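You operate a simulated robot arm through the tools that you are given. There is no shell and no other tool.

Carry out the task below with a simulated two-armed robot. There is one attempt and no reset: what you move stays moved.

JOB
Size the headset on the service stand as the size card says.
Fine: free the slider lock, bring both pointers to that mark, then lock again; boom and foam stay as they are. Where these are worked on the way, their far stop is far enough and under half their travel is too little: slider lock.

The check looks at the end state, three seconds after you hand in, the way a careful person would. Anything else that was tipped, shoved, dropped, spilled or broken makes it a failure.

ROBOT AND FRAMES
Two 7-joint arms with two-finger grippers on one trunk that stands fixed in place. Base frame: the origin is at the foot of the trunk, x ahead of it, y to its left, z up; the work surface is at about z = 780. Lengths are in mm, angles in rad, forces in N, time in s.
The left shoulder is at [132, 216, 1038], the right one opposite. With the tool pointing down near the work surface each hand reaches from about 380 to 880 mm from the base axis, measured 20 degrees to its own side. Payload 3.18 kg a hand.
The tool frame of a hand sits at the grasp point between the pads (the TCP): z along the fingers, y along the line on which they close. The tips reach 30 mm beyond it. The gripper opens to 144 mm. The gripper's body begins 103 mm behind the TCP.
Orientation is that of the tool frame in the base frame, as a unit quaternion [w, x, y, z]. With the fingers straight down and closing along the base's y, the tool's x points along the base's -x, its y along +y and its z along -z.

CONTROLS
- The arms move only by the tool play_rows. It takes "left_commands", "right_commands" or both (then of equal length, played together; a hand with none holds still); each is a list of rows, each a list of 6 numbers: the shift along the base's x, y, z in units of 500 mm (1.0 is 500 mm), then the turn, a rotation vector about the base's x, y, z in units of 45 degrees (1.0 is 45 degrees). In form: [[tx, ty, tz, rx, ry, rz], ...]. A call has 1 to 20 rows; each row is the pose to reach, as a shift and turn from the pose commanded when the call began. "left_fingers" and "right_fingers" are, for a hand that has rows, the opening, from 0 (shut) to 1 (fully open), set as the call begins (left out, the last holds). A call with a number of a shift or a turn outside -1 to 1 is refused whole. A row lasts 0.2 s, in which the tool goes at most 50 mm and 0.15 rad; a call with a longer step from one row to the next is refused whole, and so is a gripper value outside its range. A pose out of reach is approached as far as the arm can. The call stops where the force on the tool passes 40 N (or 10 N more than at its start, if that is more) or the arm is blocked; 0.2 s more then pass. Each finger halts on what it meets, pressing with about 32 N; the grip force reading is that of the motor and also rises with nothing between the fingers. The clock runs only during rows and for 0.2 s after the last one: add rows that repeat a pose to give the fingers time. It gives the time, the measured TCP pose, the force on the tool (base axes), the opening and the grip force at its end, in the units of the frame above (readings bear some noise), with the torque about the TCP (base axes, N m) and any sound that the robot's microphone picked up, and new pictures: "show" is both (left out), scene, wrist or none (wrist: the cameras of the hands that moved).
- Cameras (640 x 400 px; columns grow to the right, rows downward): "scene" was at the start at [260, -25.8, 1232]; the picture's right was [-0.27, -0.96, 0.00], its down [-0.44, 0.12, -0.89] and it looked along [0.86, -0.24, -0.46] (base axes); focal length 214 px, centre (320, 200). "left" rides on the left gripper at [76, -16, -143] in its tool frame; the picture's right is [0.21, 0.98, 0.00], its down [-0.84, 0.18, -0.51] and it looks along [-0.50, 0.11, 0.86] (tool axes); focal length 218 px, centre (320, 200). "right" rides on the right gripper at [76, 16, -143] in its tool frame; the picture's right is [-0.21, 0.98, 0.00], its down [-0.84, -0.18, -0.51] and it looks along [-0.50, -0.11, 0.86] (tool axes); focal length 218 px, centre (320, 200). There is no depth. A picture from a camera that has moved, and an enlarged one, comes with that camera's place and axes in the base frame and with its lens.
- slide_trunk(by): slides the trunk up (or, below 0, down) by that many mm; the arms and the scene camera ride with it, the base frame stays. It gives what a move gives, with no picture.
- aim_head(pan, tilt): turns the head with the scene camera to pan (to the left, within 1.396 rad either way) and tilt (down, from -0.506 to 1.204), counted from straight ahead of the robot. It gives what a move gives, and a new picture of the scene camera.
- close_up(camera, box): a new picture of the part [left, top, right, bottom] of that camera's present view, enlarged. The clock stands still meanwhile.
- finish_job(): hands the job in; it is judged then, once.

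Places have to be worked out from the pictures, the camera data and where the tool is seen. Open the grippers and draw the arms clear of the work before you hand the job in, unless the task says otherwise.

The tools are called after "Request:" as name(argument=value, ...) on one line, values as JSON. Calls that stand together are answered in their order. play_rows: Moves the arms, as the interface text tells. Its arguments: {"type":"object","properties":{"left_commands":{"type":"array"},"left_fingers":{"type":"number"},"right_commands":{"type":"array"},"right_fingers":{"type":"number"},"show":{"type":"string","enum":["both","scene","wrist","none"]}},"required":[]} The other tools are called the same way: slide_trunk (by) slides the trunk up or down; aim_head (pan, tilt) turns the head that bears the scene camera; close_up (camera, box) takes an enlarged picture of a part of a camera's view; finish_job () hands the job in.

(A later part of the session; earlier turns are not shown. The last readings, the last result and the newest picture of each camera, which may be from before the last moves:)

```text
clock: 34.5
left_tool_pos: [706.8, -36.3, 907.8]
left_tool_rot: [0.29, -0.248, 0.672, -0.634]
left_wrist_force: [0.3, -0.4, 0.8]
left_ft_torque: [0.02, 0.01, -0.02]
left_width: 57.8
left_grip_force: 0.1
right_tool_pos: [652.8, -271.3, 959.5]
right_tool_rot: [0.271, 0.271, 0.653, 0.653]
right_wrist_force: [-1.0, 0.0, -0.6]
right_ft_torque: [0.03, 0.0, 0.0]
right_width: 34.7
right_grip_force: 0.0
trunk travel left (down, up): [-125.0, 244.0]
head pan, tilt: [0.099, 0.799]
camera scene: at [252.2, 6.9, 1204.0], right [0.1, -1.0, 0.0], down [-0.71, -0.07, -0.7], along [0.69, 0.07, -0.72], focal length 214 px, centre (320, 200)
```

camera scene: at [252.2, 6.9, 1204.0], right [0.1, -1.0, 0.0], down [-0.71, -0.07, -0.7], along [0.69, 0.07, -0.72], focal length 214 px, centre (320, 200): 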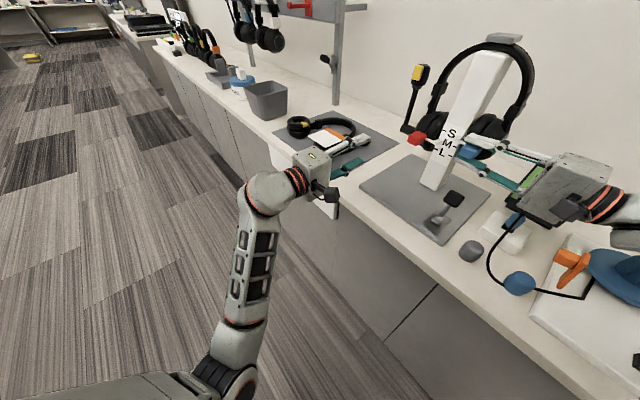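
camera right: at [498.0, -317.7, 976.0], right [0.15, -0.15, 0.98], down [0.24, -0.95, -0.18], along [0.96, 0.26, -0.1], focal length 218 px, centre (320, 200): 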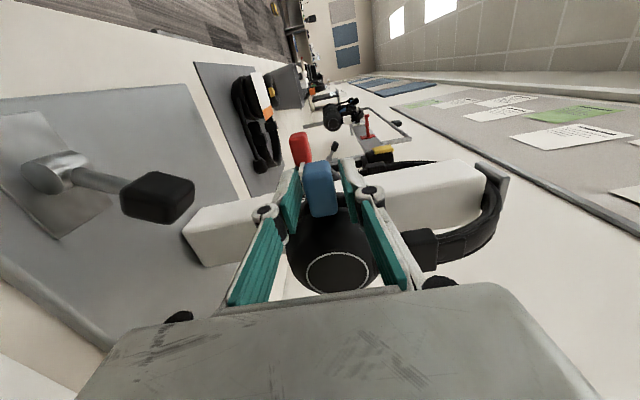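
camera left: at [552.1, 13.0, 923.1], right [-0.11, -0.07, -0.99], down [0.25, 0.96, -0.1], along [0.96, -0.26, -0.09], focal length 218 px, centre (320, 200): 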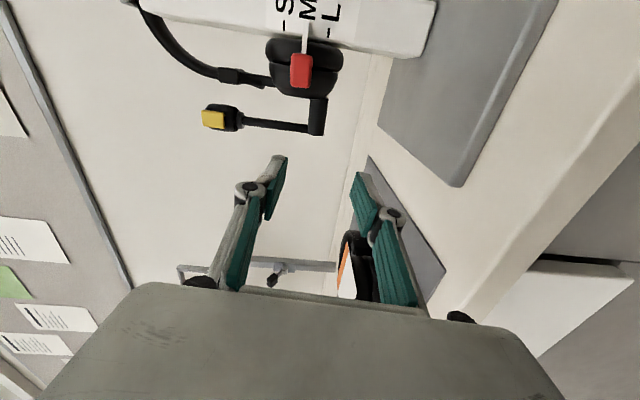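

Nothing is touched; the left arm just changed its elbow posture and now points nearly along the wanted direction. I try sliding it from here toward the staging point in front of the red knob (s≈403, f≈-530, z≈933).

Request:
play_rows(left_commands=[[-0.019, -0.021, 0.01, 0, 0, 0], [-0.038, -0.043, 0.02, 0, 0, 0], [-0.056, -0.064, 0.03, 0, 0, 0], [-0.075, -0.086, 0.04, 0, 0, 0], [-0.094, -0.107, 0.05, 0, 0, 0], [-0.094, -0.107, 0.05, 0, 0, 0]], show="both")

```text
clock: 35.9
left_tool_pos: [687.2, -60.4, 897.3]
left_tool_rot: [0.293, -0.237, 0.671, -0.638]
left_wrist_force: [0.4, 0.3, 0.3]
left_ft_torque: [-0.05, 0.02, 0.03]
left_width: 57.7
left_grip_force: 0.0
left hand out of reach, approached as far as the arm can: row 1, 2, 3, 4, 5, 6
right_tool_pos: [652.4, -270.5, 960.1]
right_tool_rot: [0.271, 0.271, 0.653, 0.653]
right_wrist_force: [0.1, 0.5, -0.1]
right_ft_torque: [0.01, -0.02, -0.02]
right_width: 34.6
right_grip_force: 0.0
trunk travel left (down, up): [-125.0, 244.0]
head pan, tilt: [0.099, 0.799]
camera scene: at [252.2, 7.5, 1203.9], right [0.1, -0.99, 0.0], down [-0.71, -0.07, -0.7], along [0.69, 0.07, -0.72], focal length 214 px, centre (320, 200)
camera left: at [532.8, -9.4, 908.9], right [-0.1, -0.07, -0.99], down [0.26, 0.96, -0.1], along [0.96, -0.27, -0.07], focal length 218 px, centre (320, 200)
```

scene: 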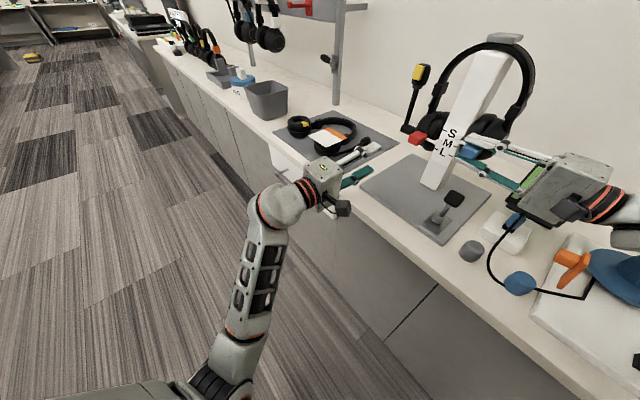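
left: 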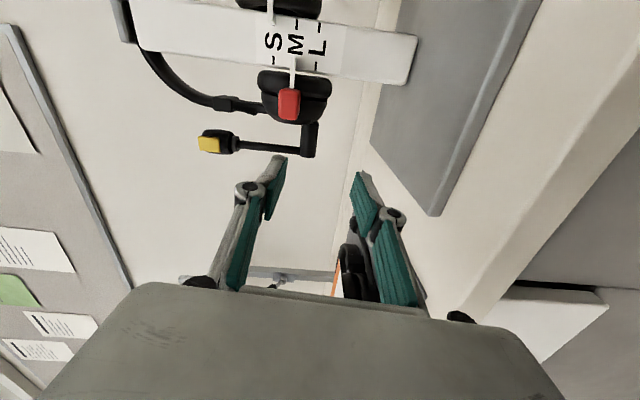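

That posture cannot reach the red knob. But its camera now looks almost horizontally at the label, so I use it to read the pointers.

Request:
close_up(camera="left", box=[230, 0, 350, 130])

Request:
close_up(camera="left", box=[250, 0, 330, 70])

```text
3.08 times, centred on (290, 65) of left
camera zoom: at [532.8, -9.4, 908.9], right [-0.1, -0.07, -0.99], down [0.26, 0.96, -0.1], along [0.96, -0.27, -0.07], focal length 672 px, centre (412, 615)
```

zoom: 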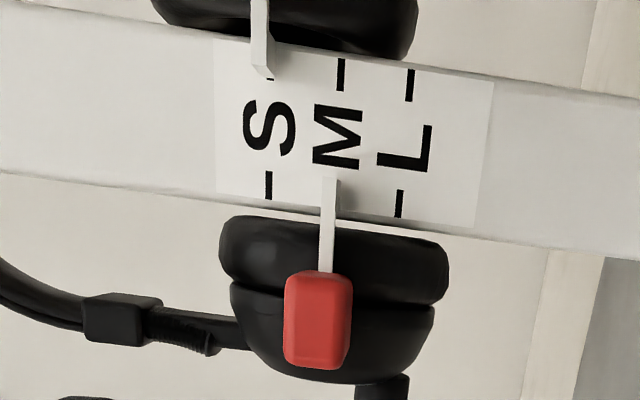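

```text
5.71 times, centred on (290, 35) of left
camera zoom: at [532.8, -9.4, 908.9], right [-0.1, -0.07, -0.99], down [0.26, 0.96, -0.1], along [0.96, -0.27, -0.07], focal length 1247 px, centre (491, 1143)
```

zoom: 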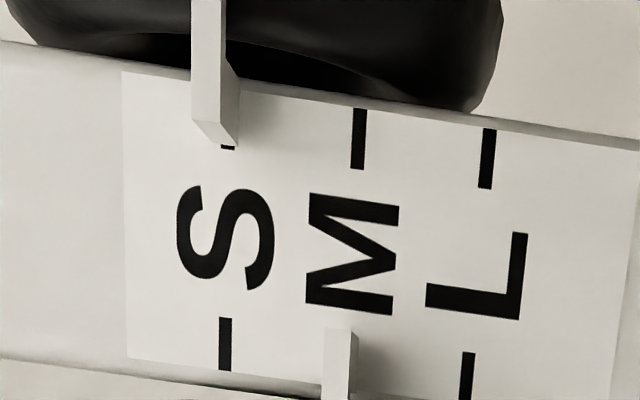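

Seen nearly level, blue's pointer sits within about 1 mm of the S ticks and red's is at M. Red will be done with the right hand, so I first draw the left hand back along +f to give room, keeping its camera on the label.

Request:
play_rows(left_commands=[[-0.015, 0.043, -0.018, 0, 0, 0], [-0.03, 0.086, -0.036, 0, 0, 0], [-0.045, 0.129, -0.054, 0, 0, 0], [-0.06, 0.172, -0.072, 0, 0, 0], [-0.06, 0.172, -0.072, 0, 0, 0]], show="both")

```text
clock: 37.0
left_tool_pos: [652.7, 19.5, 870.2]
left_tool_rot: [0.287, -0.248, 0.671, -0.637]
left_wrist_force: [0.9, 0.2, -0.8]
left_ft_torque: [0.0, 0.0, -0.05]
left_width: 57.9
left_grip_force: 0.1
left hand out of reach, approached as far as the arm can: row 1
right_tool_pos: [653.1, -270.7, 960.0]
right_tool_rot: [0.27, 0.273, 0.652, 0.654]
right_wrist_force: [0.5, -0.6, -0.8]
right_ft_torque: [-0.01, -0.02, -0.01]
right_width: 34.7
right_grip_force: 0.0
trunk travel left (down, up): [-125.0, 244.0]
head pan, tilt: [0.099, 0.799]
camera scene: at [252.2, 7.1, 1203.9], right [0.1, -1.0, 0.0], down [-0.71, -0.07, -0.7], along [0.69, 0.07, -0.72], focal length 214 px, centre (320, 200)
camera left: at [499.1, 67.8, 884.5], right [-0.12, -0.08, -0.99], down [0.25, 0.96, -0.11], along [0.96, -0.26, -0.09], focal length 218 px, centre (320, 200)
```

scene: 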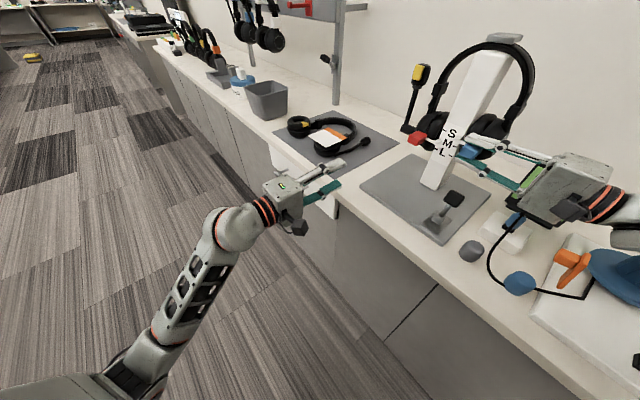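
left: 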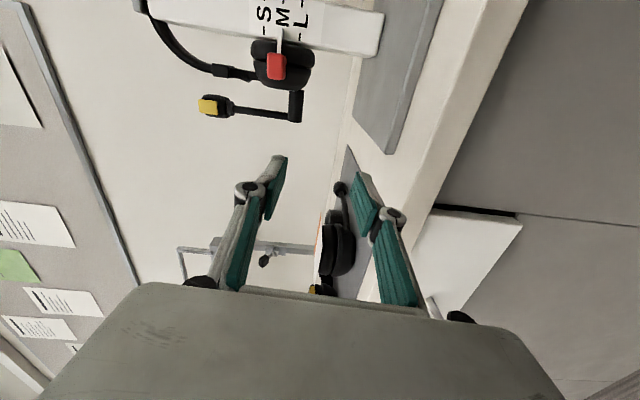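

The left hand is clear. Now I open the right fingers and retreat from the blue knob along -s.

Request:
play_rows(right_commands=[[0, 0, 0, 0, 0, 0], [0, 0, 0, 0, 0, 0], [-0.03, -0.03, 0, 0, 0, 0], [-0.06, -0.06, 0, 0, 0, 0], [-0.1, -0.1, 0, 0, 0, 0], [-0.15, -0.15, 0, 0, 0, 0]], right_fingers=0.417, left_commands=[[0, 0, 0.01, 0, 0, 0], [0, 0, 0.02, 0, 0, 0], [0, 0, 0.03, 0, 0, 0], [0, 0, 0.04, 0, 0, 0], [0, 0, 0.05, 0, 0, 0], [0, 0, 0.05, 0, 0, 0]], show="both")

Request:
close_up(camera="left", box=[230, 0, 350, 100])

Request:
close_up(camera="scene", box=[390, 90, 520, 200])

```text
clock: 38.5
left_tool_pos: [652.9, 17.7, 896.6]
left_tool_rot: [0.289, -0.247, 0.671, -0.636]
left_wrist_force: [0.5, -0.5, 0.7]
left_ft_torque: [-0.01, 0.01, 0.02]
left_width: 57.7
left_grip_force: 0.1
right_tool_pos: [578.2, -345.8, 959.2]
right_tool_rot: [0.271, 0.271, 0.652, 0.654]
right_wrist_force: [-0.6, -0.5, 0.4]
right_ft_torque: [0.0, -0.01, -0.01]
right_width: 60.1
right_grip_force: 0.1
trunk travel left (down, up): [-125.0, 244.0]
head pan, tilt: [0.099, 0.799]
camera scene: at [251.9, 7.2, 1204.1], right [0.1, -1.0, 0.0], down [-0.71, -0.07, -0.7], along [0.69, 0.07, -0.72], focal length 214 px, centre (320, 200)
camera right: at [423.5, -393.2, 974.8], right [0.15, -0.15, 0.98], down [0.24, -0.95, -0.18], along [0.96, 0.26, -0.1], focal length 218 px, centre (320, 200)
camera left: at [498.2, 66.4, 910.1], right [-0.11, -0.08, -0.99], down [0.25, 0.96, -0.11], along [0.96, -0.26, -0.09], focal length 218 px, centre (320, 200)
```

scene: 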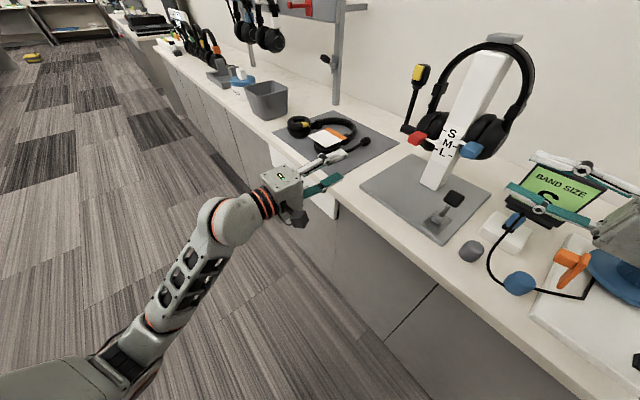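
right: 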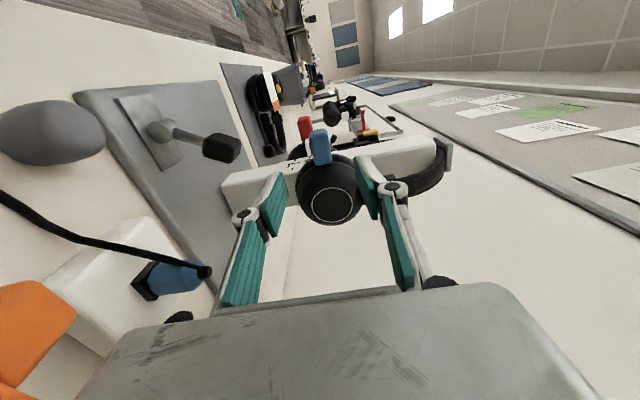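
left: 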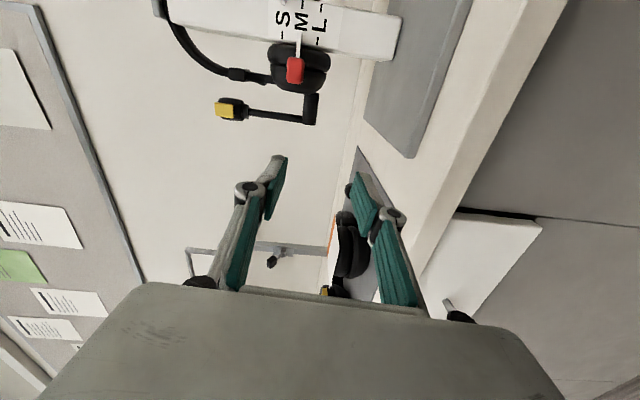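

```text
4.00 times, centred on (290, 50) of left
camera zoom: at [498.2, 66.4, 910.1], right [-0.11, -0.08, -0.99], down [0.25, 0.96, -0.11], along [0.96, -0.26, -0.09], focal length 873 px, centre (440, 800)
```

zoom: 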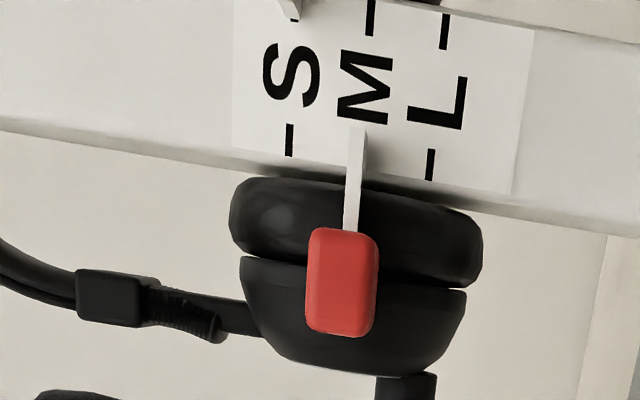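

```text
3.64 times, centred on (455, 145) of scene
camera zoom: at [251.9, 7.2, 1204.1], right [0.1, -1.0, 0.0], down [-0.71, -0.07, -0.7], along [0.69, 0.07, -0.72], focal length 780 px, centre (-171, 400)
```

zoom: 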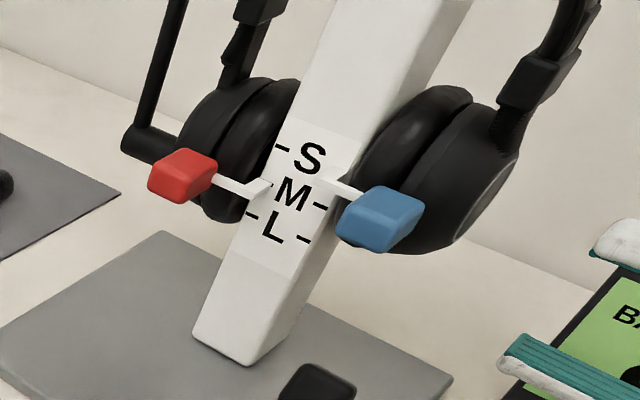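

Blue stays put at S. The left arm was too folded to reach red from the front, so I raise the trunk 150 mm (both hands are free in the air), which should give the arms a better posture for a level approach.

Request:
slide_trunk(by=150)

Request:
aim_head(pan=-0.15, tilt=0.75)

```text
clock: 40.2
left_tool_pos: [653.1, 17.1, 1044.1]
left_tool_rot: [0.288, -0.249, 0.671, -0.637]
left_wrist_force: [0.7, -0.9, -0.8]
left_ft_torque: [-0.05, -0.02, 0.03]
left_width: 57.2
left_grip_force: 0.0
right_tool_pos: [578.0, -346.1, 1109.5]
right_tool_rot: [0.27, 0.272, 0.653, 0.653]
right_wrist_force: [-0.3, -0.4, -0.9]
right_ft_torque: [0.0, 0.0, -0.01]
right_width: 59.8
right_grip_force: 0.1
trunk travel left (down, up): [-275.0, 94.0]
head pan, tilt: [0.099, 0.799]
```

```text
clock: 41.0
left_tool_pos: [652.8, 17.6, 1045.0]
left_tool_rot: [0.288, -0.248, 0.671, -0.637]
left_wrist_force: [0.1, -0.8, -0.1]
left_ft_torque: [0.0, -0.02, -0.02]
left_width: 57.5
left_grip_force: 0.1
right_tool_pos: [576.6, -345.5, 1110.0]
right_tool_rot: [0.271, 0.272, 0.652, 0.654]
right_wrist_force: [0.1, 0.5, -0.5]
right_ft_torque: [0.01, -0.01, 0.0]
right_width: 60.3
right_grip_force: 0.0
trunk travel left (down, up): [-275.0, 94.0]
head pan, tilt: [-0.15, 0.75]
camera scene: at [134.1, -13.5, 1370.5], right [-0.15, -0.99, 0.0], down [-0.67, 0.1, -0.73], along [0.72, -0.11, -0.68], focal length 214 px, centre (320, 200)
```

scene: 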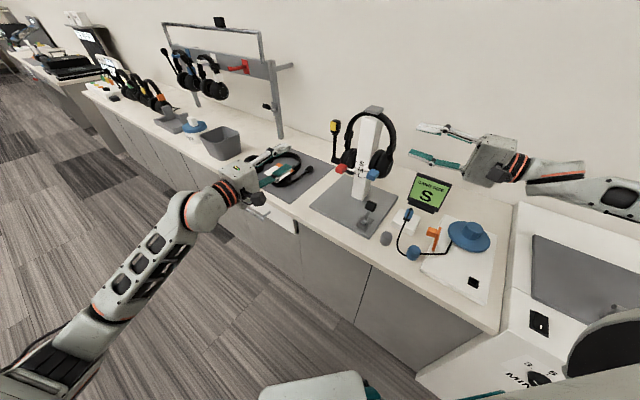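

Both hands rode up freely. I now try the left hand toward a staging point in front of red, at z≈1000, with a small correction of its orientation.

Request:
play_rows(left_commands=[[0.009, -0.043, -0.015, -0.014, 0.007, 0.002], [0.019, -0.085, -0.03, -0.029, 0.014, 0.003], [0.028, -0.128, -0.045, -0.043, 0.021, 0.005], [0.037, -0.171, -0.06, -0.057, 0.029, 0.007], [0.047, -0.213, -0.075, -0.072, 0.036, 0.008], [0.056, -0.256, -0.09, -0.086, 0.043, 0.01], [0.056, -0.256, -0.09, -0.086, 0.043, 0.01]], show="both")

```text
clock: 42.6
left_tool_pos: [682.0, -109.3, 999.5]
left_tool_rot: [-0.271, 0.27, -0.653, 0.654]
left_wrist_force: [-0.1, 0.0, -0.8]
left_ft_torque: [-0.01, 0.01, -0.03]
left_width: 57.6
left_grip_force: 0.0
right_tool_pos: [577.7, -346.4, 1110.4]
right_tool_rot: [0.271, 0.271, 0.653, 0.653]
right_wrist_force: [-0.8, -0.3, 0.4]
right_ft_torque: [0.03, -0.01, -0.01]
right_width: 60.3
right_grip_force: 0.2
trunk travel left (down, up): [-275.0, 94.0]
head pan, tilt: [-0.15, 0.75]
camera scene: at [134.0, -13.4, 1370.6], right [-0.15, -0.99, 0.0], down [-0.67, 0.1, -0.73], along [0.72, -0.11, -0.68], focal length 214 px, centre (320, 200)
camera left: at [527.3, -60.6, 1015.2], right [-0.15, -0.15, -0.98], down [0.24, 0.95, -0.18], along [0.96, -0.26, -0.1], focal length 218 px, centre (320, 200)
```

scene: 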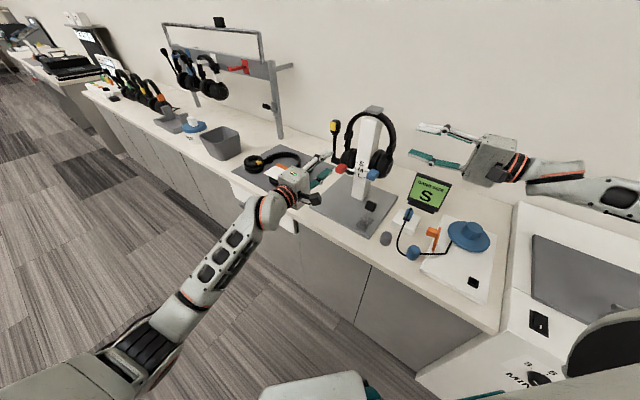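
left: 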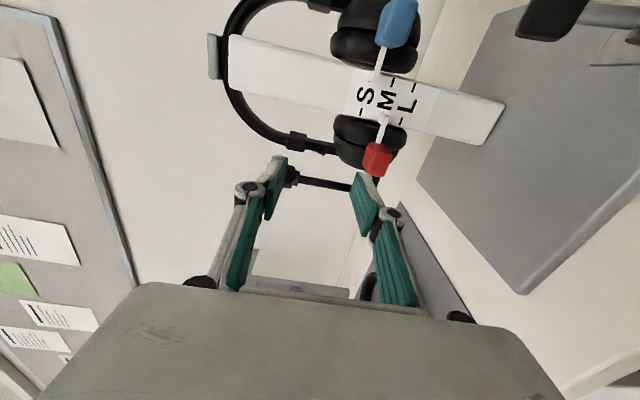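

With the trunk up, the left hand reaches the staging point exactly. I lower it to the red knob's height and look.

Request:
play_rows(left_commands=[[0, 0, -0.033, 0, 0, 0], [0, 0, -0.066, 0, 0, 0], [0, 0, -0.099, 0, 0, 0], [0, 0, -0.132, 0, 0, 0], [0, 0, -0.132, 0, 0, 0]], show="both")

Request:
close_up(camera="left", box=[220, 60, 420, 220])

Request:
close_up(camera="scene", box=[300, 110, 420, 220])

```text
clock: 43.8
left_tool_pos: [681.1, -111.6, 934.8]
left_tool_rot: [-0.27, 0.271, -0.653, 0.654]
left_wrist_force: [-0.7, 0.1, -0.6]
left_ft_torque: [-0.02, 0.02, 0.0]
left_width: 57.6
left_grip_force: 0.0
right_tool_pos: [578.2, -345.3, 1109.8]
right_tool_rot: [0.27, 0.272, 0.652, 0.654]
right_wrist_force: [1.0, 0.6, 0.0]
right_ft_torque: [-0.02, -0.01, -0.01]
right_width: 60.1
right_grip_force: 0.0
trunk travel left (down, up): [-275.0, 94.0]
head pan, tilt: [-0.15, 0.75]
camera scene: at [134.0, -13.5, 1370.6], right [-0.15, -0.99, 0.0], down [-0.67, 0.1, -0.73], along [0.72, -0.11, -0.68], focal length 214 px, centre (320, 200)
camera left: at [527.1, -62.3, 949.9], right [-0.15, -0.15, -0.98], down [0.24, 0.95, -0.18], along [0.96, -0.26, -0.11], focal length 218 px, centre (320, 200)
```

scene: 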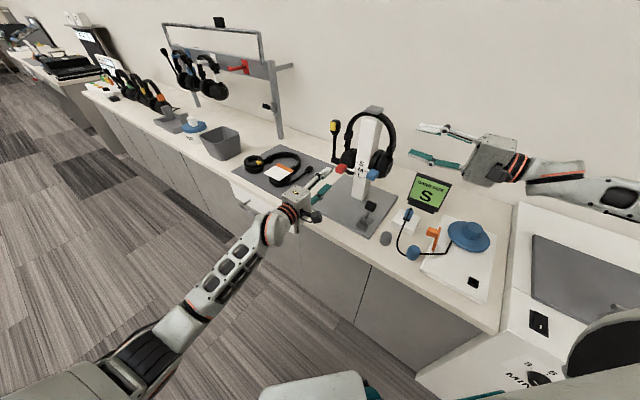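
left: 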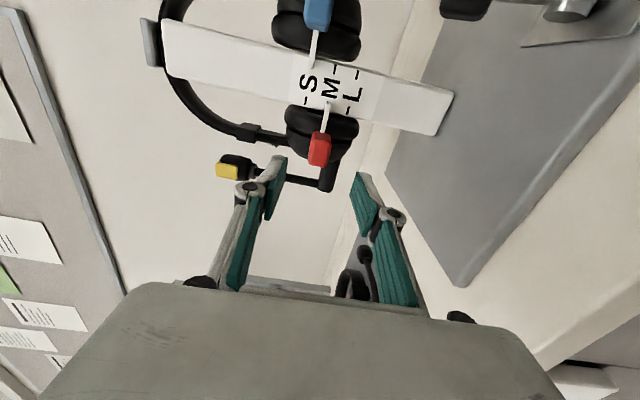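

```text
2.50 times, centred on (320, 140) of left
camera zoom: at [527.1, -62.3, 949.9], right [-0.15, -0.15, -0.98], down [0.24, 0.95, -0.18], along [0.96, -0.26, -0.11], focal length 546 px, centre (320, 350)
```

zoom: 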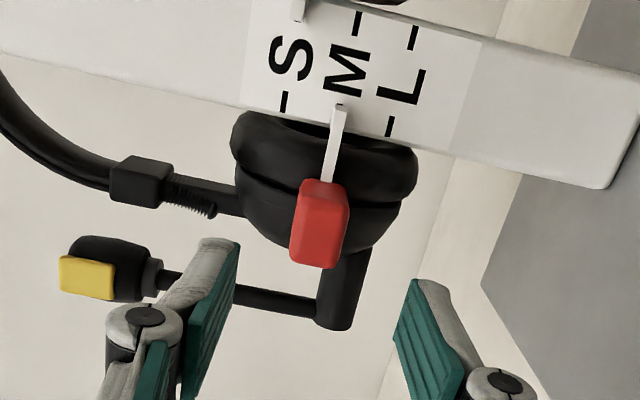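

```text
3.64 times, centred on (360, 165) of scene
camera zoom: at [134.0, -13.5, 1370.6], right [-0.15, -0.99, 0.0], down [-0.67, 0.1, -0.73], along [0.72, -0.11, -0.68], focal length 780 px, centre (174, 327)
```

zoom: 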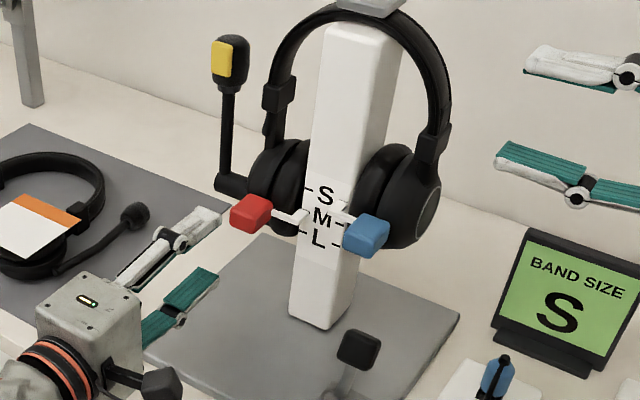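

Red is level with the hand, at about s≈403, f≈-656, z≈933. I advance along -f until the fingertips are just short of the cup, with the fingers above and below the knob.

Request:
play_rows(left_commands=[[0.0218, -0.0219, 0, 0, 0, 0], [0.0437, -0.0438, 0, 0, 0, 0], [0.0655, -0.0657, 0, 0, 0, 0], [0.0874, -0.0877, 0, 0, 0, 0], [0.1092, -0.1096, 0, 0, 0, 0], [0.1092, -0.1096, 0, 0, 0, 0]], show="both")

Request:
close_up(camera="left", box=[220, 60, 420, 220])

Request:
close_up(camera="scene", box=[300, 110, 420, 220])

Request:
close_up(camera="right", box=[160, 60, 420, 260])

```text
clock: 45.2
left_tool_pos: [735.7, -165.9, 933.1]
left_tool_rot: [-0.27, 0.27, -0.653, 0.654]
left_wrist_force: [0.4, 0.6, -0.7]
left_ft_torque: [0.02, -0.01, -0.01]
left_width: 57.6
left_grip_force: 0.1
right_tool_pos: [577.6, -345.6, 1109.5]
right_tool_rot: [0.271, 0.271, 0.653, 0.653]
right_wrist_force: [0.0, -0.4, 1.1]
right_ft_torque: [0.0, 0.0, -0.02]
right_width: 60.1
right_grip_force: 0.0
trunk travel left (down, up): [-275.0, 94.0]
head pan, tilt: [-0.15, 0.75]
camera scene: at [134.0, -13.4, 1370.6], right [-0.15, -0.99, 0.0], down [-0.67, 0.1, -0.73], along [0.72, -0.11, -0.68], focal length 214 px, centre (320, 200)
camera left: at [581.6, -116.7, 949.9], right [-0.15, -0.15, -0.98], down [0.24, 0.95, -0.18], along [0.96, -0.26, -0.11], focal length 218 px, centre (320, 200)
```

scene: 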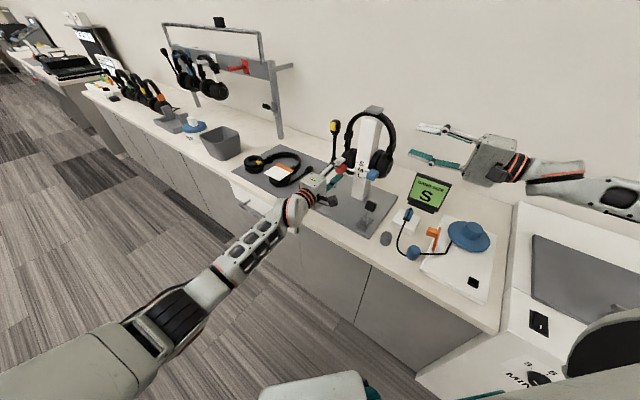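
left: 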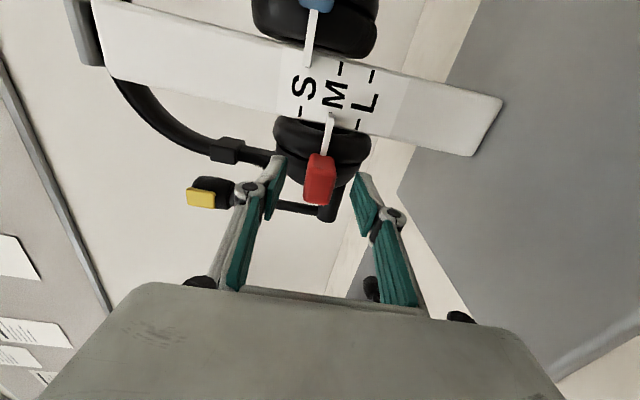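

```text
2.50 times, centred on (320, 140) of left
camera zoom: at [581.6, -116.7, 949.9], right [-0.15, -0.15, -0.98], down [0.24, 0.95, -0.18], along [0.96, -0.26, -0.11], focal length 546 px, centre (320, 350)
```

zoom: 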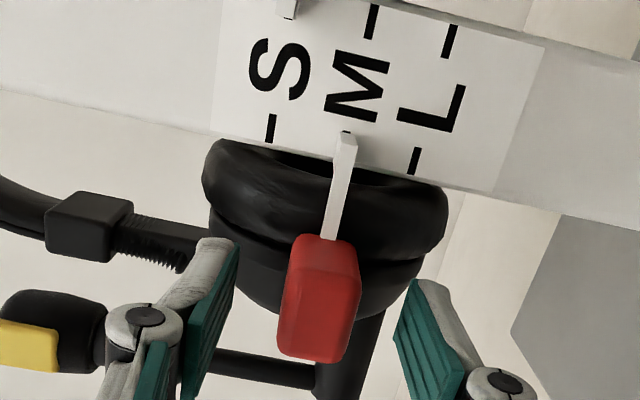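

```text
3.64 times, centred on (360, 165) of scene
camera zoom: at [134.0, -13.4, 1370.6], right [-0.15, -0.99, 0.0], down [-0.67, 0.1, -0.73], along [0.72, -0.11, -0.68], focal length 780 px, centre (174, 327)
```

zoom: 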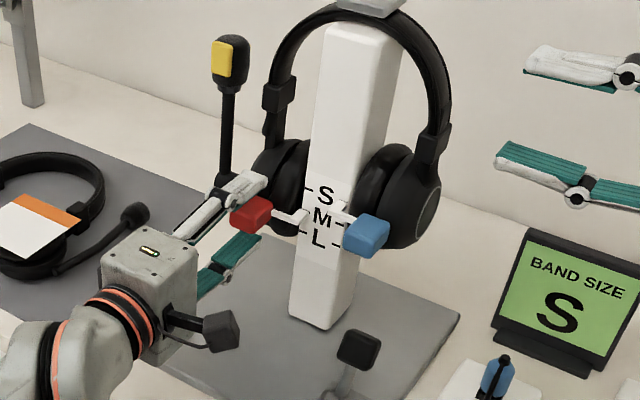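

```text
2.00 times, centred on (290, 160) of right
camera zoom: at [423.2, -392.9, 1125.8], right [0.15, -0.15, 0.98], down [0.24, -0.95, -0.18], along [0.96, 0.26, -0.11], focal length 436 px, centre (380, 280)
```

zoom: 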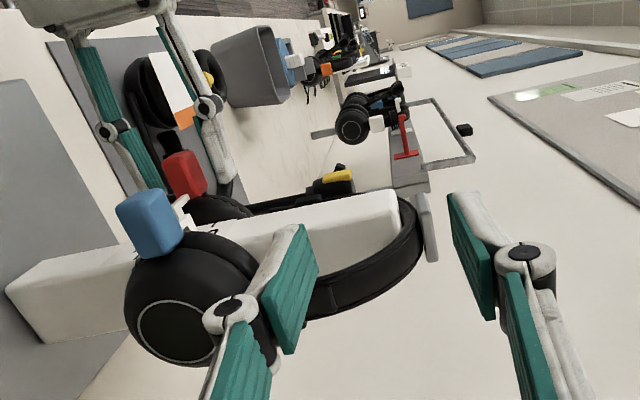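

The fingers bracket the red knob evenly. I close them on it.

Request:
play_rows(left_commands=[[0, 0, 0, 0, 0, 0], [0, 0, 0, 0, 0, 0], [0, 0, 0, 0, 0, 0]], left_fingers=0, show="wrist")

Request:
close_up(camera="left", box=[220, 60, 420, 220])

```text
clock: 46.0
left_tool_pos: [735.9, -165.4, 935.0]
left_tool_rot: [-0.271, 0.271, -0.652, 0.654]
left_wrist_force: [3.5, -2.8, 1.8]
left_ft_torque: [-0.03, -0.15, -0.02]
left_width: 21.8
left_grip_force: 44.8
right_tool_pos: [578.3, -345.0, 1108.2]
right_tool_rot: [0.271, 0.272, 0.653, 0.653]
right_wrist_force: [0.6, -0.1, 0.4]
right_ft_torque: [-0.01, -0.01, 0.03]
right_width: 60.1
right_grip_force: 0.0
trunk travel left (down, up): [-275.0, 94.0]
head pan, tilt: [-0.15, 0.75]
camera left: at [581.6, -116.9, 950.1], right [-0.15, -0.15, -0.98], down [0.24, 0.95, -0.18], along [0.96, -0.26, -0.1], focal length 218 px, centre (320, 200)
```

left: 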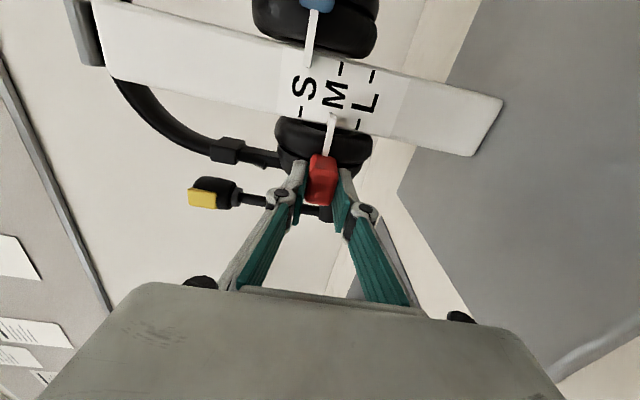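

```text
2.50 times, centred on (320, 140) of left
camera zoom: at [581.6, -116.9, 950.1], right [-0.15, -0.15, -0.98], down [0.24, 0.95, -0.18], along [0.96, -0.26, -0.1], focal length 546 px, centre (320, 350)
```

zoom: 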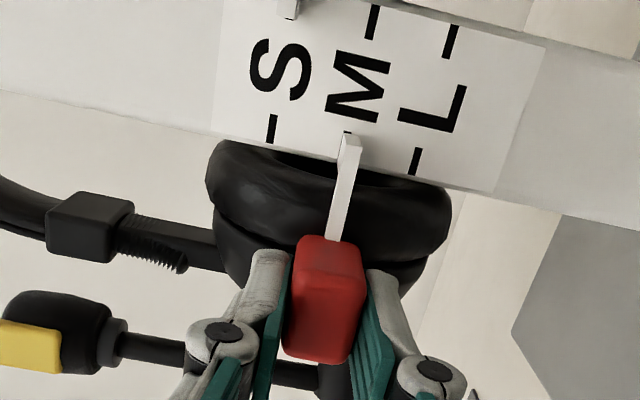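

Red is held with little force. I raise it 25 mm slowly.

Request:
play_rows(left_commands=[[0, 0, 0.01, 0, 0, 0], [0, 0, 0.02, 0, 0, 0], [0, 0, 0.03, 0, 0, 0], [0, 0, 0.04, 0, 0, 0], [0, 0, 0.05, 0, 0, 0], [0, 0, 0.05, 0, 0, 0], [0, 0, 0.05, 0, 0, 0]], show="wrist")

Request:
close_up(camera="left", box=[240, 0, 400, 140])

Request:
close_up(camera="scene", box=[320, 130, 400, 200])

```text
clock: 47.6
left_tool_pos: [735.8, -166.8, 958.9]
left_tool_rot: [0.271, -0.271, 0.653, -0.653]
left_wrist_force: [-3.8, -10.1, -1.4]
left_ft_torque: [0.23, 0.18, -1.05]
left_width: 21.9
left_grip_force: 45.3
right_tool_pos: [576.8, -346.1, 1109.9]
right_tool_rot: [0.271, 0.271, 0.652, 0.654]
right_wrist_force: [0.5, 0.1, 0.0]
right_ft_torque: [0.03, -0.03, 0.01]
right_width: 59.8
right_grip_force: 0.0
trunk travel left (down, up): [-275.0, 94.0]
head pan, tilt: [-0.15, 0.75]
camera left: at [581.5, -116.8, 975.8], right [-0.15, -0.15, -0.98], down [0.24, 0.95, -0.18], along [0.96, -0.26, -0.11], focal length 218 px, centre (320, 200)
```

left: 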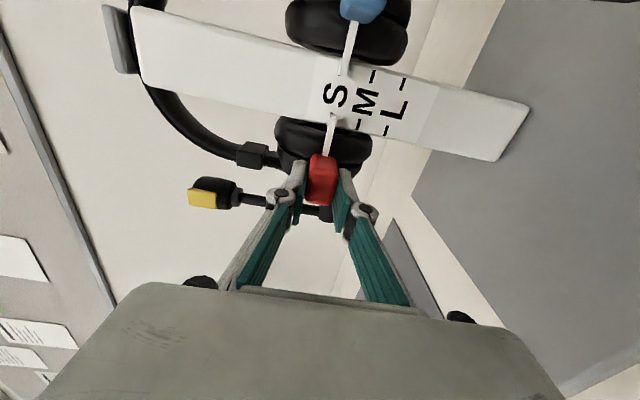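

```text
2.86 times, centred on (320, 70) of left
camera zoom: at [581.5, -116.8, 975.8], right [-0.15, -0.15, -0.98], down [0.24, 0.95, -0.18], along [0.96, -0.26, -0.11], focal length 624 px, centre (320, 571)
```

zoom: 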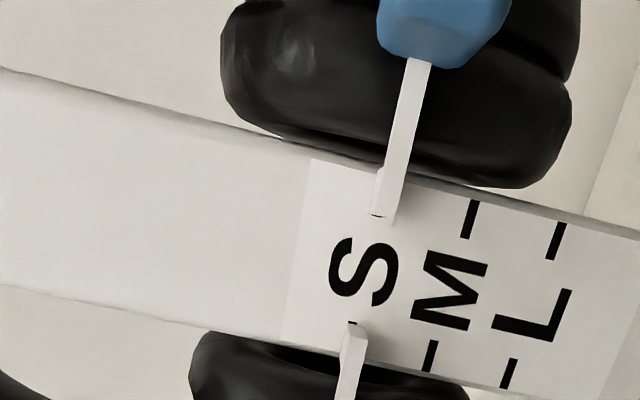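

```text
5.71 times, centred on (360, 165) of scene
camera zoom: at [133.9, -14.7, 1370.6], right [-0.15, -0.99, 0.0], down [-0.67, 0.1, -0.73], along [0.72, -0.11, -0.68], focal length 1226 px, centre (91, 400)
```

zoom: 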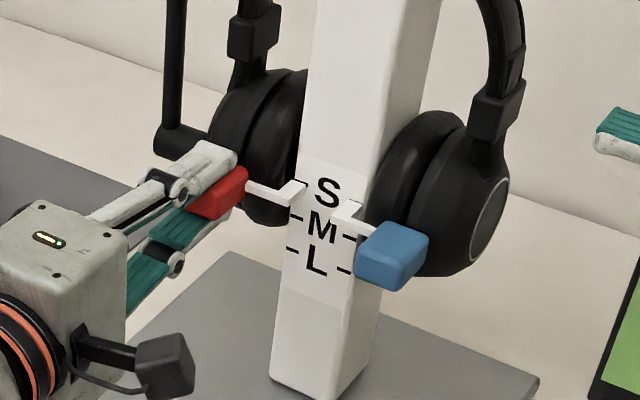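

Both pointers now look to be at S. I enlarge the label tightly to check the alignment of each pointer with its tick.

Request:
close_up(camera="left", box=[310, 40, 400, 140])

Request:
close_up(camera="scene", box=[340, 150, 380, 185])

```text
4.00 times, centred on (355, 90) of left
camera zoom: at [581.5, -116.8, 975.8], right [-0.15, -0.15, -0.98], down [0.24, 0.95, -0.18], along [0.96, -0.26, -0.11], focal length 873 px, centre (180, 640)
```

zoom: 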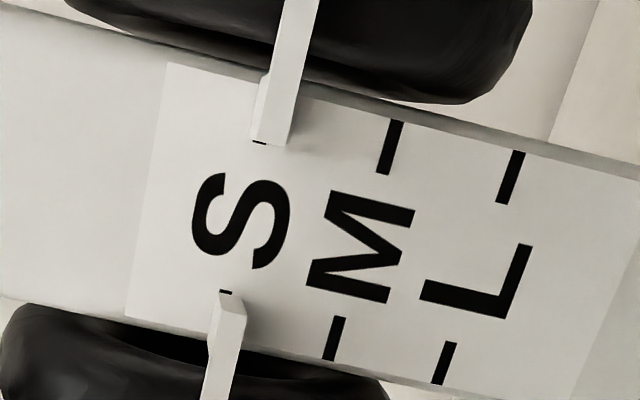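

```text
11.43 times, centred on (360, 168) of scene
camera zoom: at [133.9, -14.7, 1370.6], right [-0.15, -0.99, 0.0], down [-0.67, 0.1, -0.73], along [0.72, -0.11, -0.68], focal length 2451 px, centre (-137, 571)
```

zoom: 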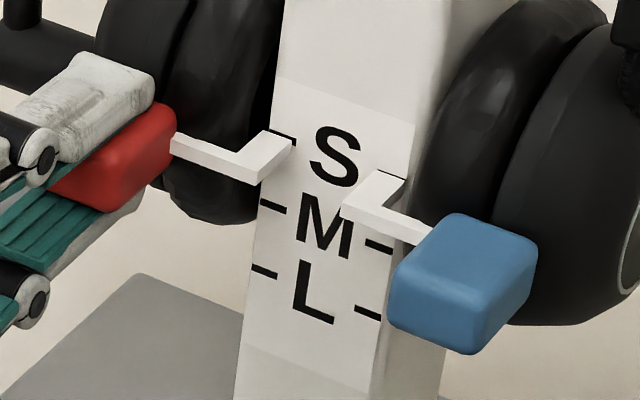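

From these the pointers are within a couple of millimetres of S; I take tighter crops of each tip to judge more exactly.

Request:
close_up(camera="left", box=[325, 40, 365, 80])

Request:
close_up(camera="left", box=[310, 100, 350, 140])

```text
10.00 times, centred on (345, 60) of left
camera zoom: at [581.5, -116.8, 975.8], right [-0.15, -0.15, -0.98], down [0.24, 0.95, -0.18], along [0.96, -0.26, -0.11], focal length 2183 px, centre (70, 1600)
```

zoom: 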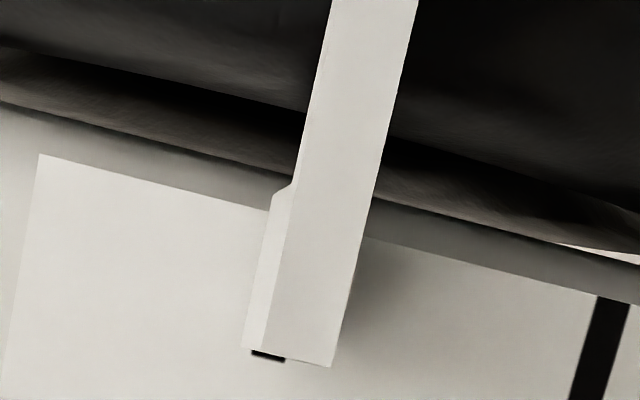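

```text
10.00 times, centred on (330, 120) of left
camera zoom: at [581.5, -116.8, 975.8], right [-0.15, -0.15, -0.98], down [0.24, 0.95, -0.18], along [0.96, -0.26, -0.11], focal length 2183 px, centre (220, 1000)
```

zoom: 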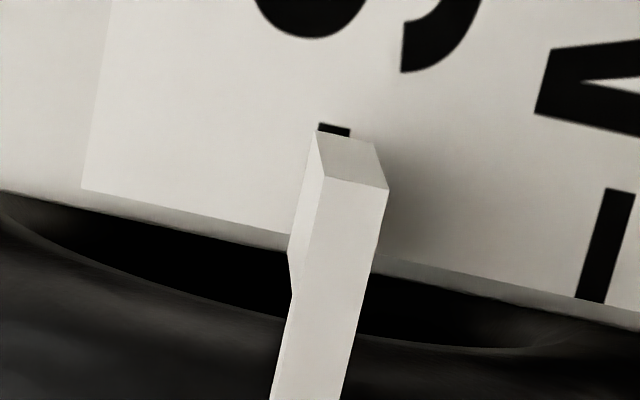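

The tight crops show blue within about 0.3 mm of the tick and red about 1.2 mm low. I raise red by a further 1.4 mm.

Request:
play_rows(left_commands=[[0, 0, 0.0028, 0, 0, 0], [0, 0, 0.0028, 0, 0, 0], [0, 0, 0.0028, 0, 0, 0]], show="none")

Request:
close_up(camera="left", box=[310, 100, 350, 140])

Request:
close_up(camera="left", box=[325, 40, 365, 80])

```text
clock: 48.4
left_tool_pos: [736.4, -167.2, 960.1]
left_tool_rot: [0.271, -0.27, 0.654, -0.653]
left_wrist_force: [-5.2, -12.4, -6.3]
left_ft_torque: [0.21, -0.01, -0.63]
left_width: 21.8
left_grip_force: 45.0
right_tool_pos: [578.5, -346.9, 1109.4]
right_tool_rot: [0.271, 0.271, 0.652, 0.654]
right_wrist_force: [-0.1, -0.1, 0.0]
right_ft_torque: [-0.01, 0.0, 0.01]
right_width: 60.1
right_grip_force: 0.0
trunk travel left (down, up): [-275.0, 94.0]
head pan, tilt: [-0.15, 0.75]
```

```text
10.00 times, centred on (330, 120) of left
camera zoom: at [581.5, -116.9, 976.7], right [-0.15, -0.15, -0.98], down [0.24, 0.95, -0.18], along [0.96, -0.26, -0.11], focal length 2183 px, centre (220, 1000)
```

zoom: 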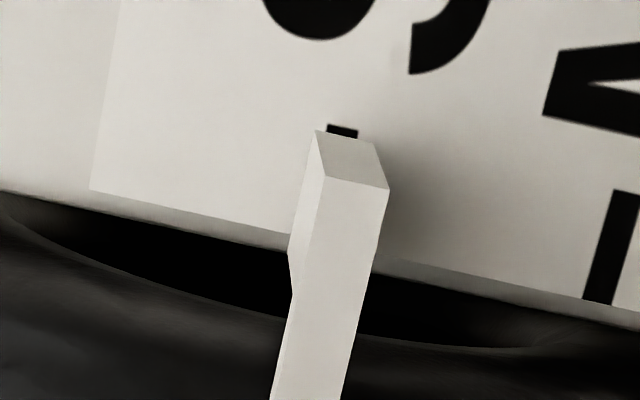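

```text
10.00 times, centred on (345, 60) of left
camera zoom: at [581.5, -116.9, 976.7], right [-0.15, -0.15, -0.98], down [0.24, 0.95, -0.18], along [0.96, -0.26, -0.11], focal length 2183 px, centre (70, 1600)
```

zoom: 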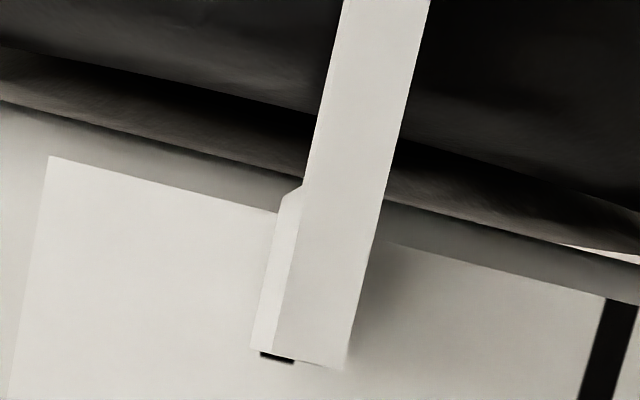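

Red moved up 0.7 mm and is about 0.5 mm low. One more small lift of 0.8 mm.

Request:
play_rows(left_commands=[[0, 0, 0.0016, 0, 0, 0], [0, 0, 0.0016, 0, 0, 0], [0, 0, 0.0016, 0, 0, 0]], show="none")

Request:
close_up(camera="left", box=[310, 100, 350, 140])

```text
clock: 49.2
left_tool_pos: [735.8, -165.9, 959.9]
left_tool_rot: [0.271, -0.271, 0.654, -0.653]
left_wrist_force: [-6.3, -12.2, -9.8]
left_ft_torque: [0.25, 0.13, -0.51]
left_width: 21.9
left_grip_force: 45.1
right_tool_pos: [577.9, -346.2, 1109.1]
right_tool_rot: [0.271, 0.272, 0.652, 0.653]
right_wrist_force: [0.8, -1.0, -0.3]
right_ft_torque: [0.02, 0.05, 0.01]
right_width: 60.2
right_grip_force: 0.1
trunk travel left (down, up): [-275.0, 94.0]
head pan, tilt: [-0.15, 0.75]
```

```text
10.00 times, centred on (330, 120) of left
camera zoom: at [581.5, -116.9, 977.0], right [-0.15, -0.15, -0.98], down [0.24, 0.96, -0.18], along [0.96, -0.26, -0.11], focal length 2183 px, centre (220, 1000)
```

zoom: 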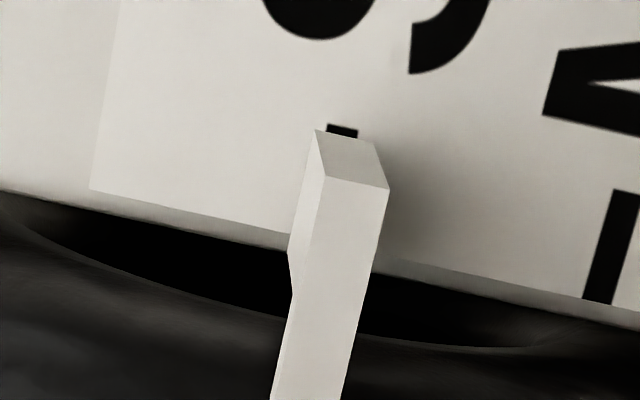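

Red did not move further (about 0.5 mm off, with 10 N resisting), which is close enough. I release it and check that it stays.

Request:
play_rows(left_commands=[[0, 0, 0, 0, 0, 0], [0, 0, 0, 0, 0, 0], [0, 0, 0, 0, 0, 0]], left_fingers=0.4, show="none")

Request:
close_up(camera="left", box=[310, 100, 350, 140])

Request:
close_up(camera="left", box=[220, 20, 420, 220])

```text
clock: 50.0
left_tool_pos: [737.2, -164.2, 962.4]
left_tool_rot: [-0.271, 0.271, -0.652, 0.654]
left_wrist_force: [0.7, -0.8, 0.2]
left_ft_torque: [-0.02, 0.01, 0.0]
left_width: 57.6
left_grip_force: 0.1
right_tool_pos: [577.7, -345.6, 1109.6]
right_tool_rot: [0.271, 0.271, 0.652, 0.654]
right_wrist_force: [-0.2, 0.3, 0.4]
right_ft_torque: [0.0, 0.05, 0.0]
right_width: 59.9
right_grip_force: 0.1
trunk travel left (down, up): [-275.0, 94.0]
head pan, tilt: [-0.15, 0.75]
```

```text
10.00 times, centred on (330, 120) of left
camera zoom: at [582.4, -115.4, 979.0], right [-0.15, -0.15, -0.98], down [0.24, 0.95, -0.18], along [0.96, -0.26, -0.1], focal length 2183 px, centre (220, 1000)
```

zoom: 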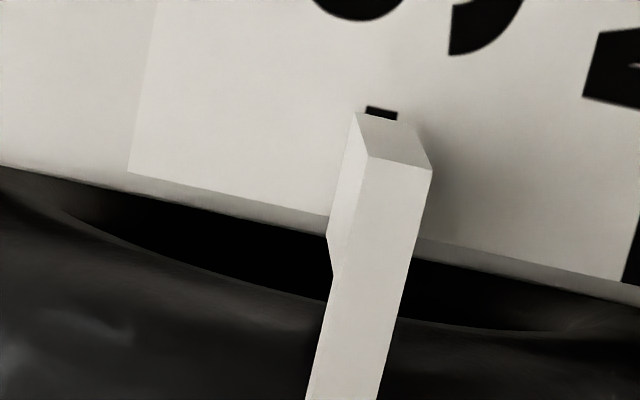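

```text
2.00 times, centred on (320, 120) of left
camera zoom: at [582.4, -115.4, 979.0], right [-0.15, -0.15, -0.98], down [0.24, 0.95, -0.18], along [0.96, -0.26, -0.1], focal length 436 px, centre (320, 360)
```

zoom: 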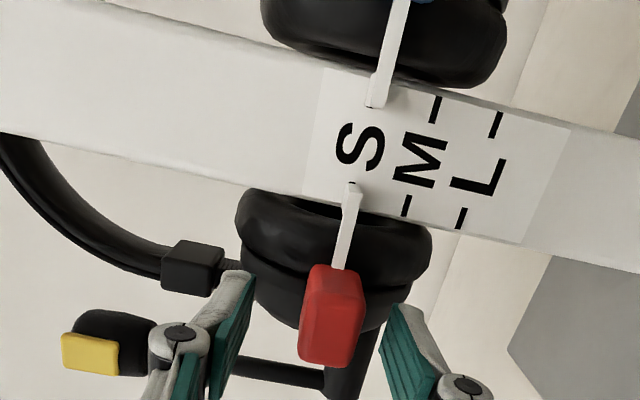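

Red stays and is aligned with its tick. I withdraw the left hand along +f, away from the stand.

Request:
play_rows(left_commands=[[-0.028, 0.028, 0, 0, 0, 0], [-0.057, 0.057, 0, 0, 0, 0], [-0.099, 0.099, 0, 0, 0, 0], [-0.141, 0.141, 0.02, 0, 0, 0], [-0.18, 0.2, 0.06, 0, 0, 0], [-0.2, 0.27, 0.1, 0, 0, 0]], show="both")

Request:
close_up(camera="scene", box=[310, 90, 420, 230])

```text
clock: 51.4
left_tool_pos: [633.1, -31.3, 1011.4]
left_tool_rot: [-0.27, 0.271, -0.653, 0.654]
left_wrist_force: [0.4, -0.5, 0.2]
left_ft_torque: [0.01, 0.03, 0.02]
left_width: 57.7
left_grip_force: 0.0
right_tool_pos: [577.8, -345.5, 1111.1]
right_tool_rot: [0.272, 0.271, 0.652, 0.654]
right_wrist_force: [0.2, 0.4, 0.0]
right_ft_torque: [0.02, 0.02, -0.01]
right_width: 59.8
right_grip_force: 0.0
trunk travel left (down, up): [-275.0, 94.0]
head pan, tilt: [-0.15, 0.75]
camera scene: at [133.7, -13.1, 1370.6], right [-0.15, -0.99, 0.0], down [-0.67, 0.1, -0.73], along [0.72, -0.11, -0.68], focal length 214 px, centre (320, 200)
camera left: at [478.7, 17.9, 1027.9], right [-0.15, -0.15, -0.98], down [0.24, 0.95, -0.18], along [0.96, -0.26, -0.11], focal length 218 px, centre (320, 200)
```

scene: 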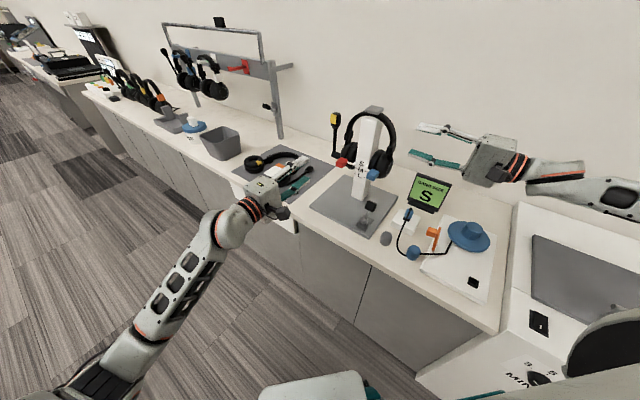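
left: 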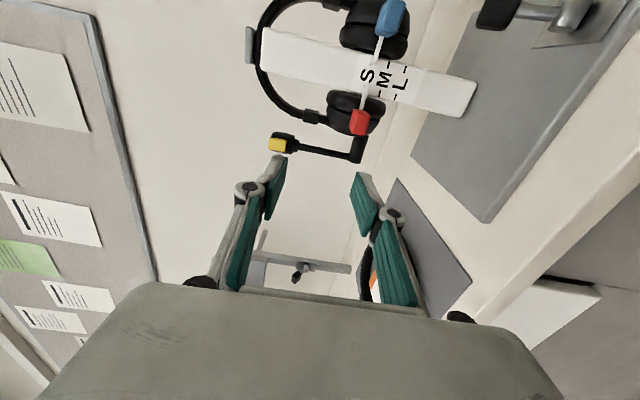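

```text
2.86 times, centred on (365, 160) of scene
camera zoom: at [133.7, -13.1, 1370.6], right [-0.15, -0.99, 0.0], down [-0.67, 0.1, -0.73], along [0.72, -0.11, -0.68], focal length 613 px, centre (191, 314)
```

zoom: 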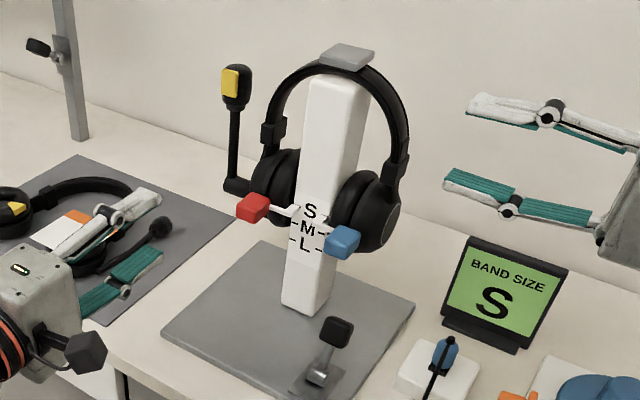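

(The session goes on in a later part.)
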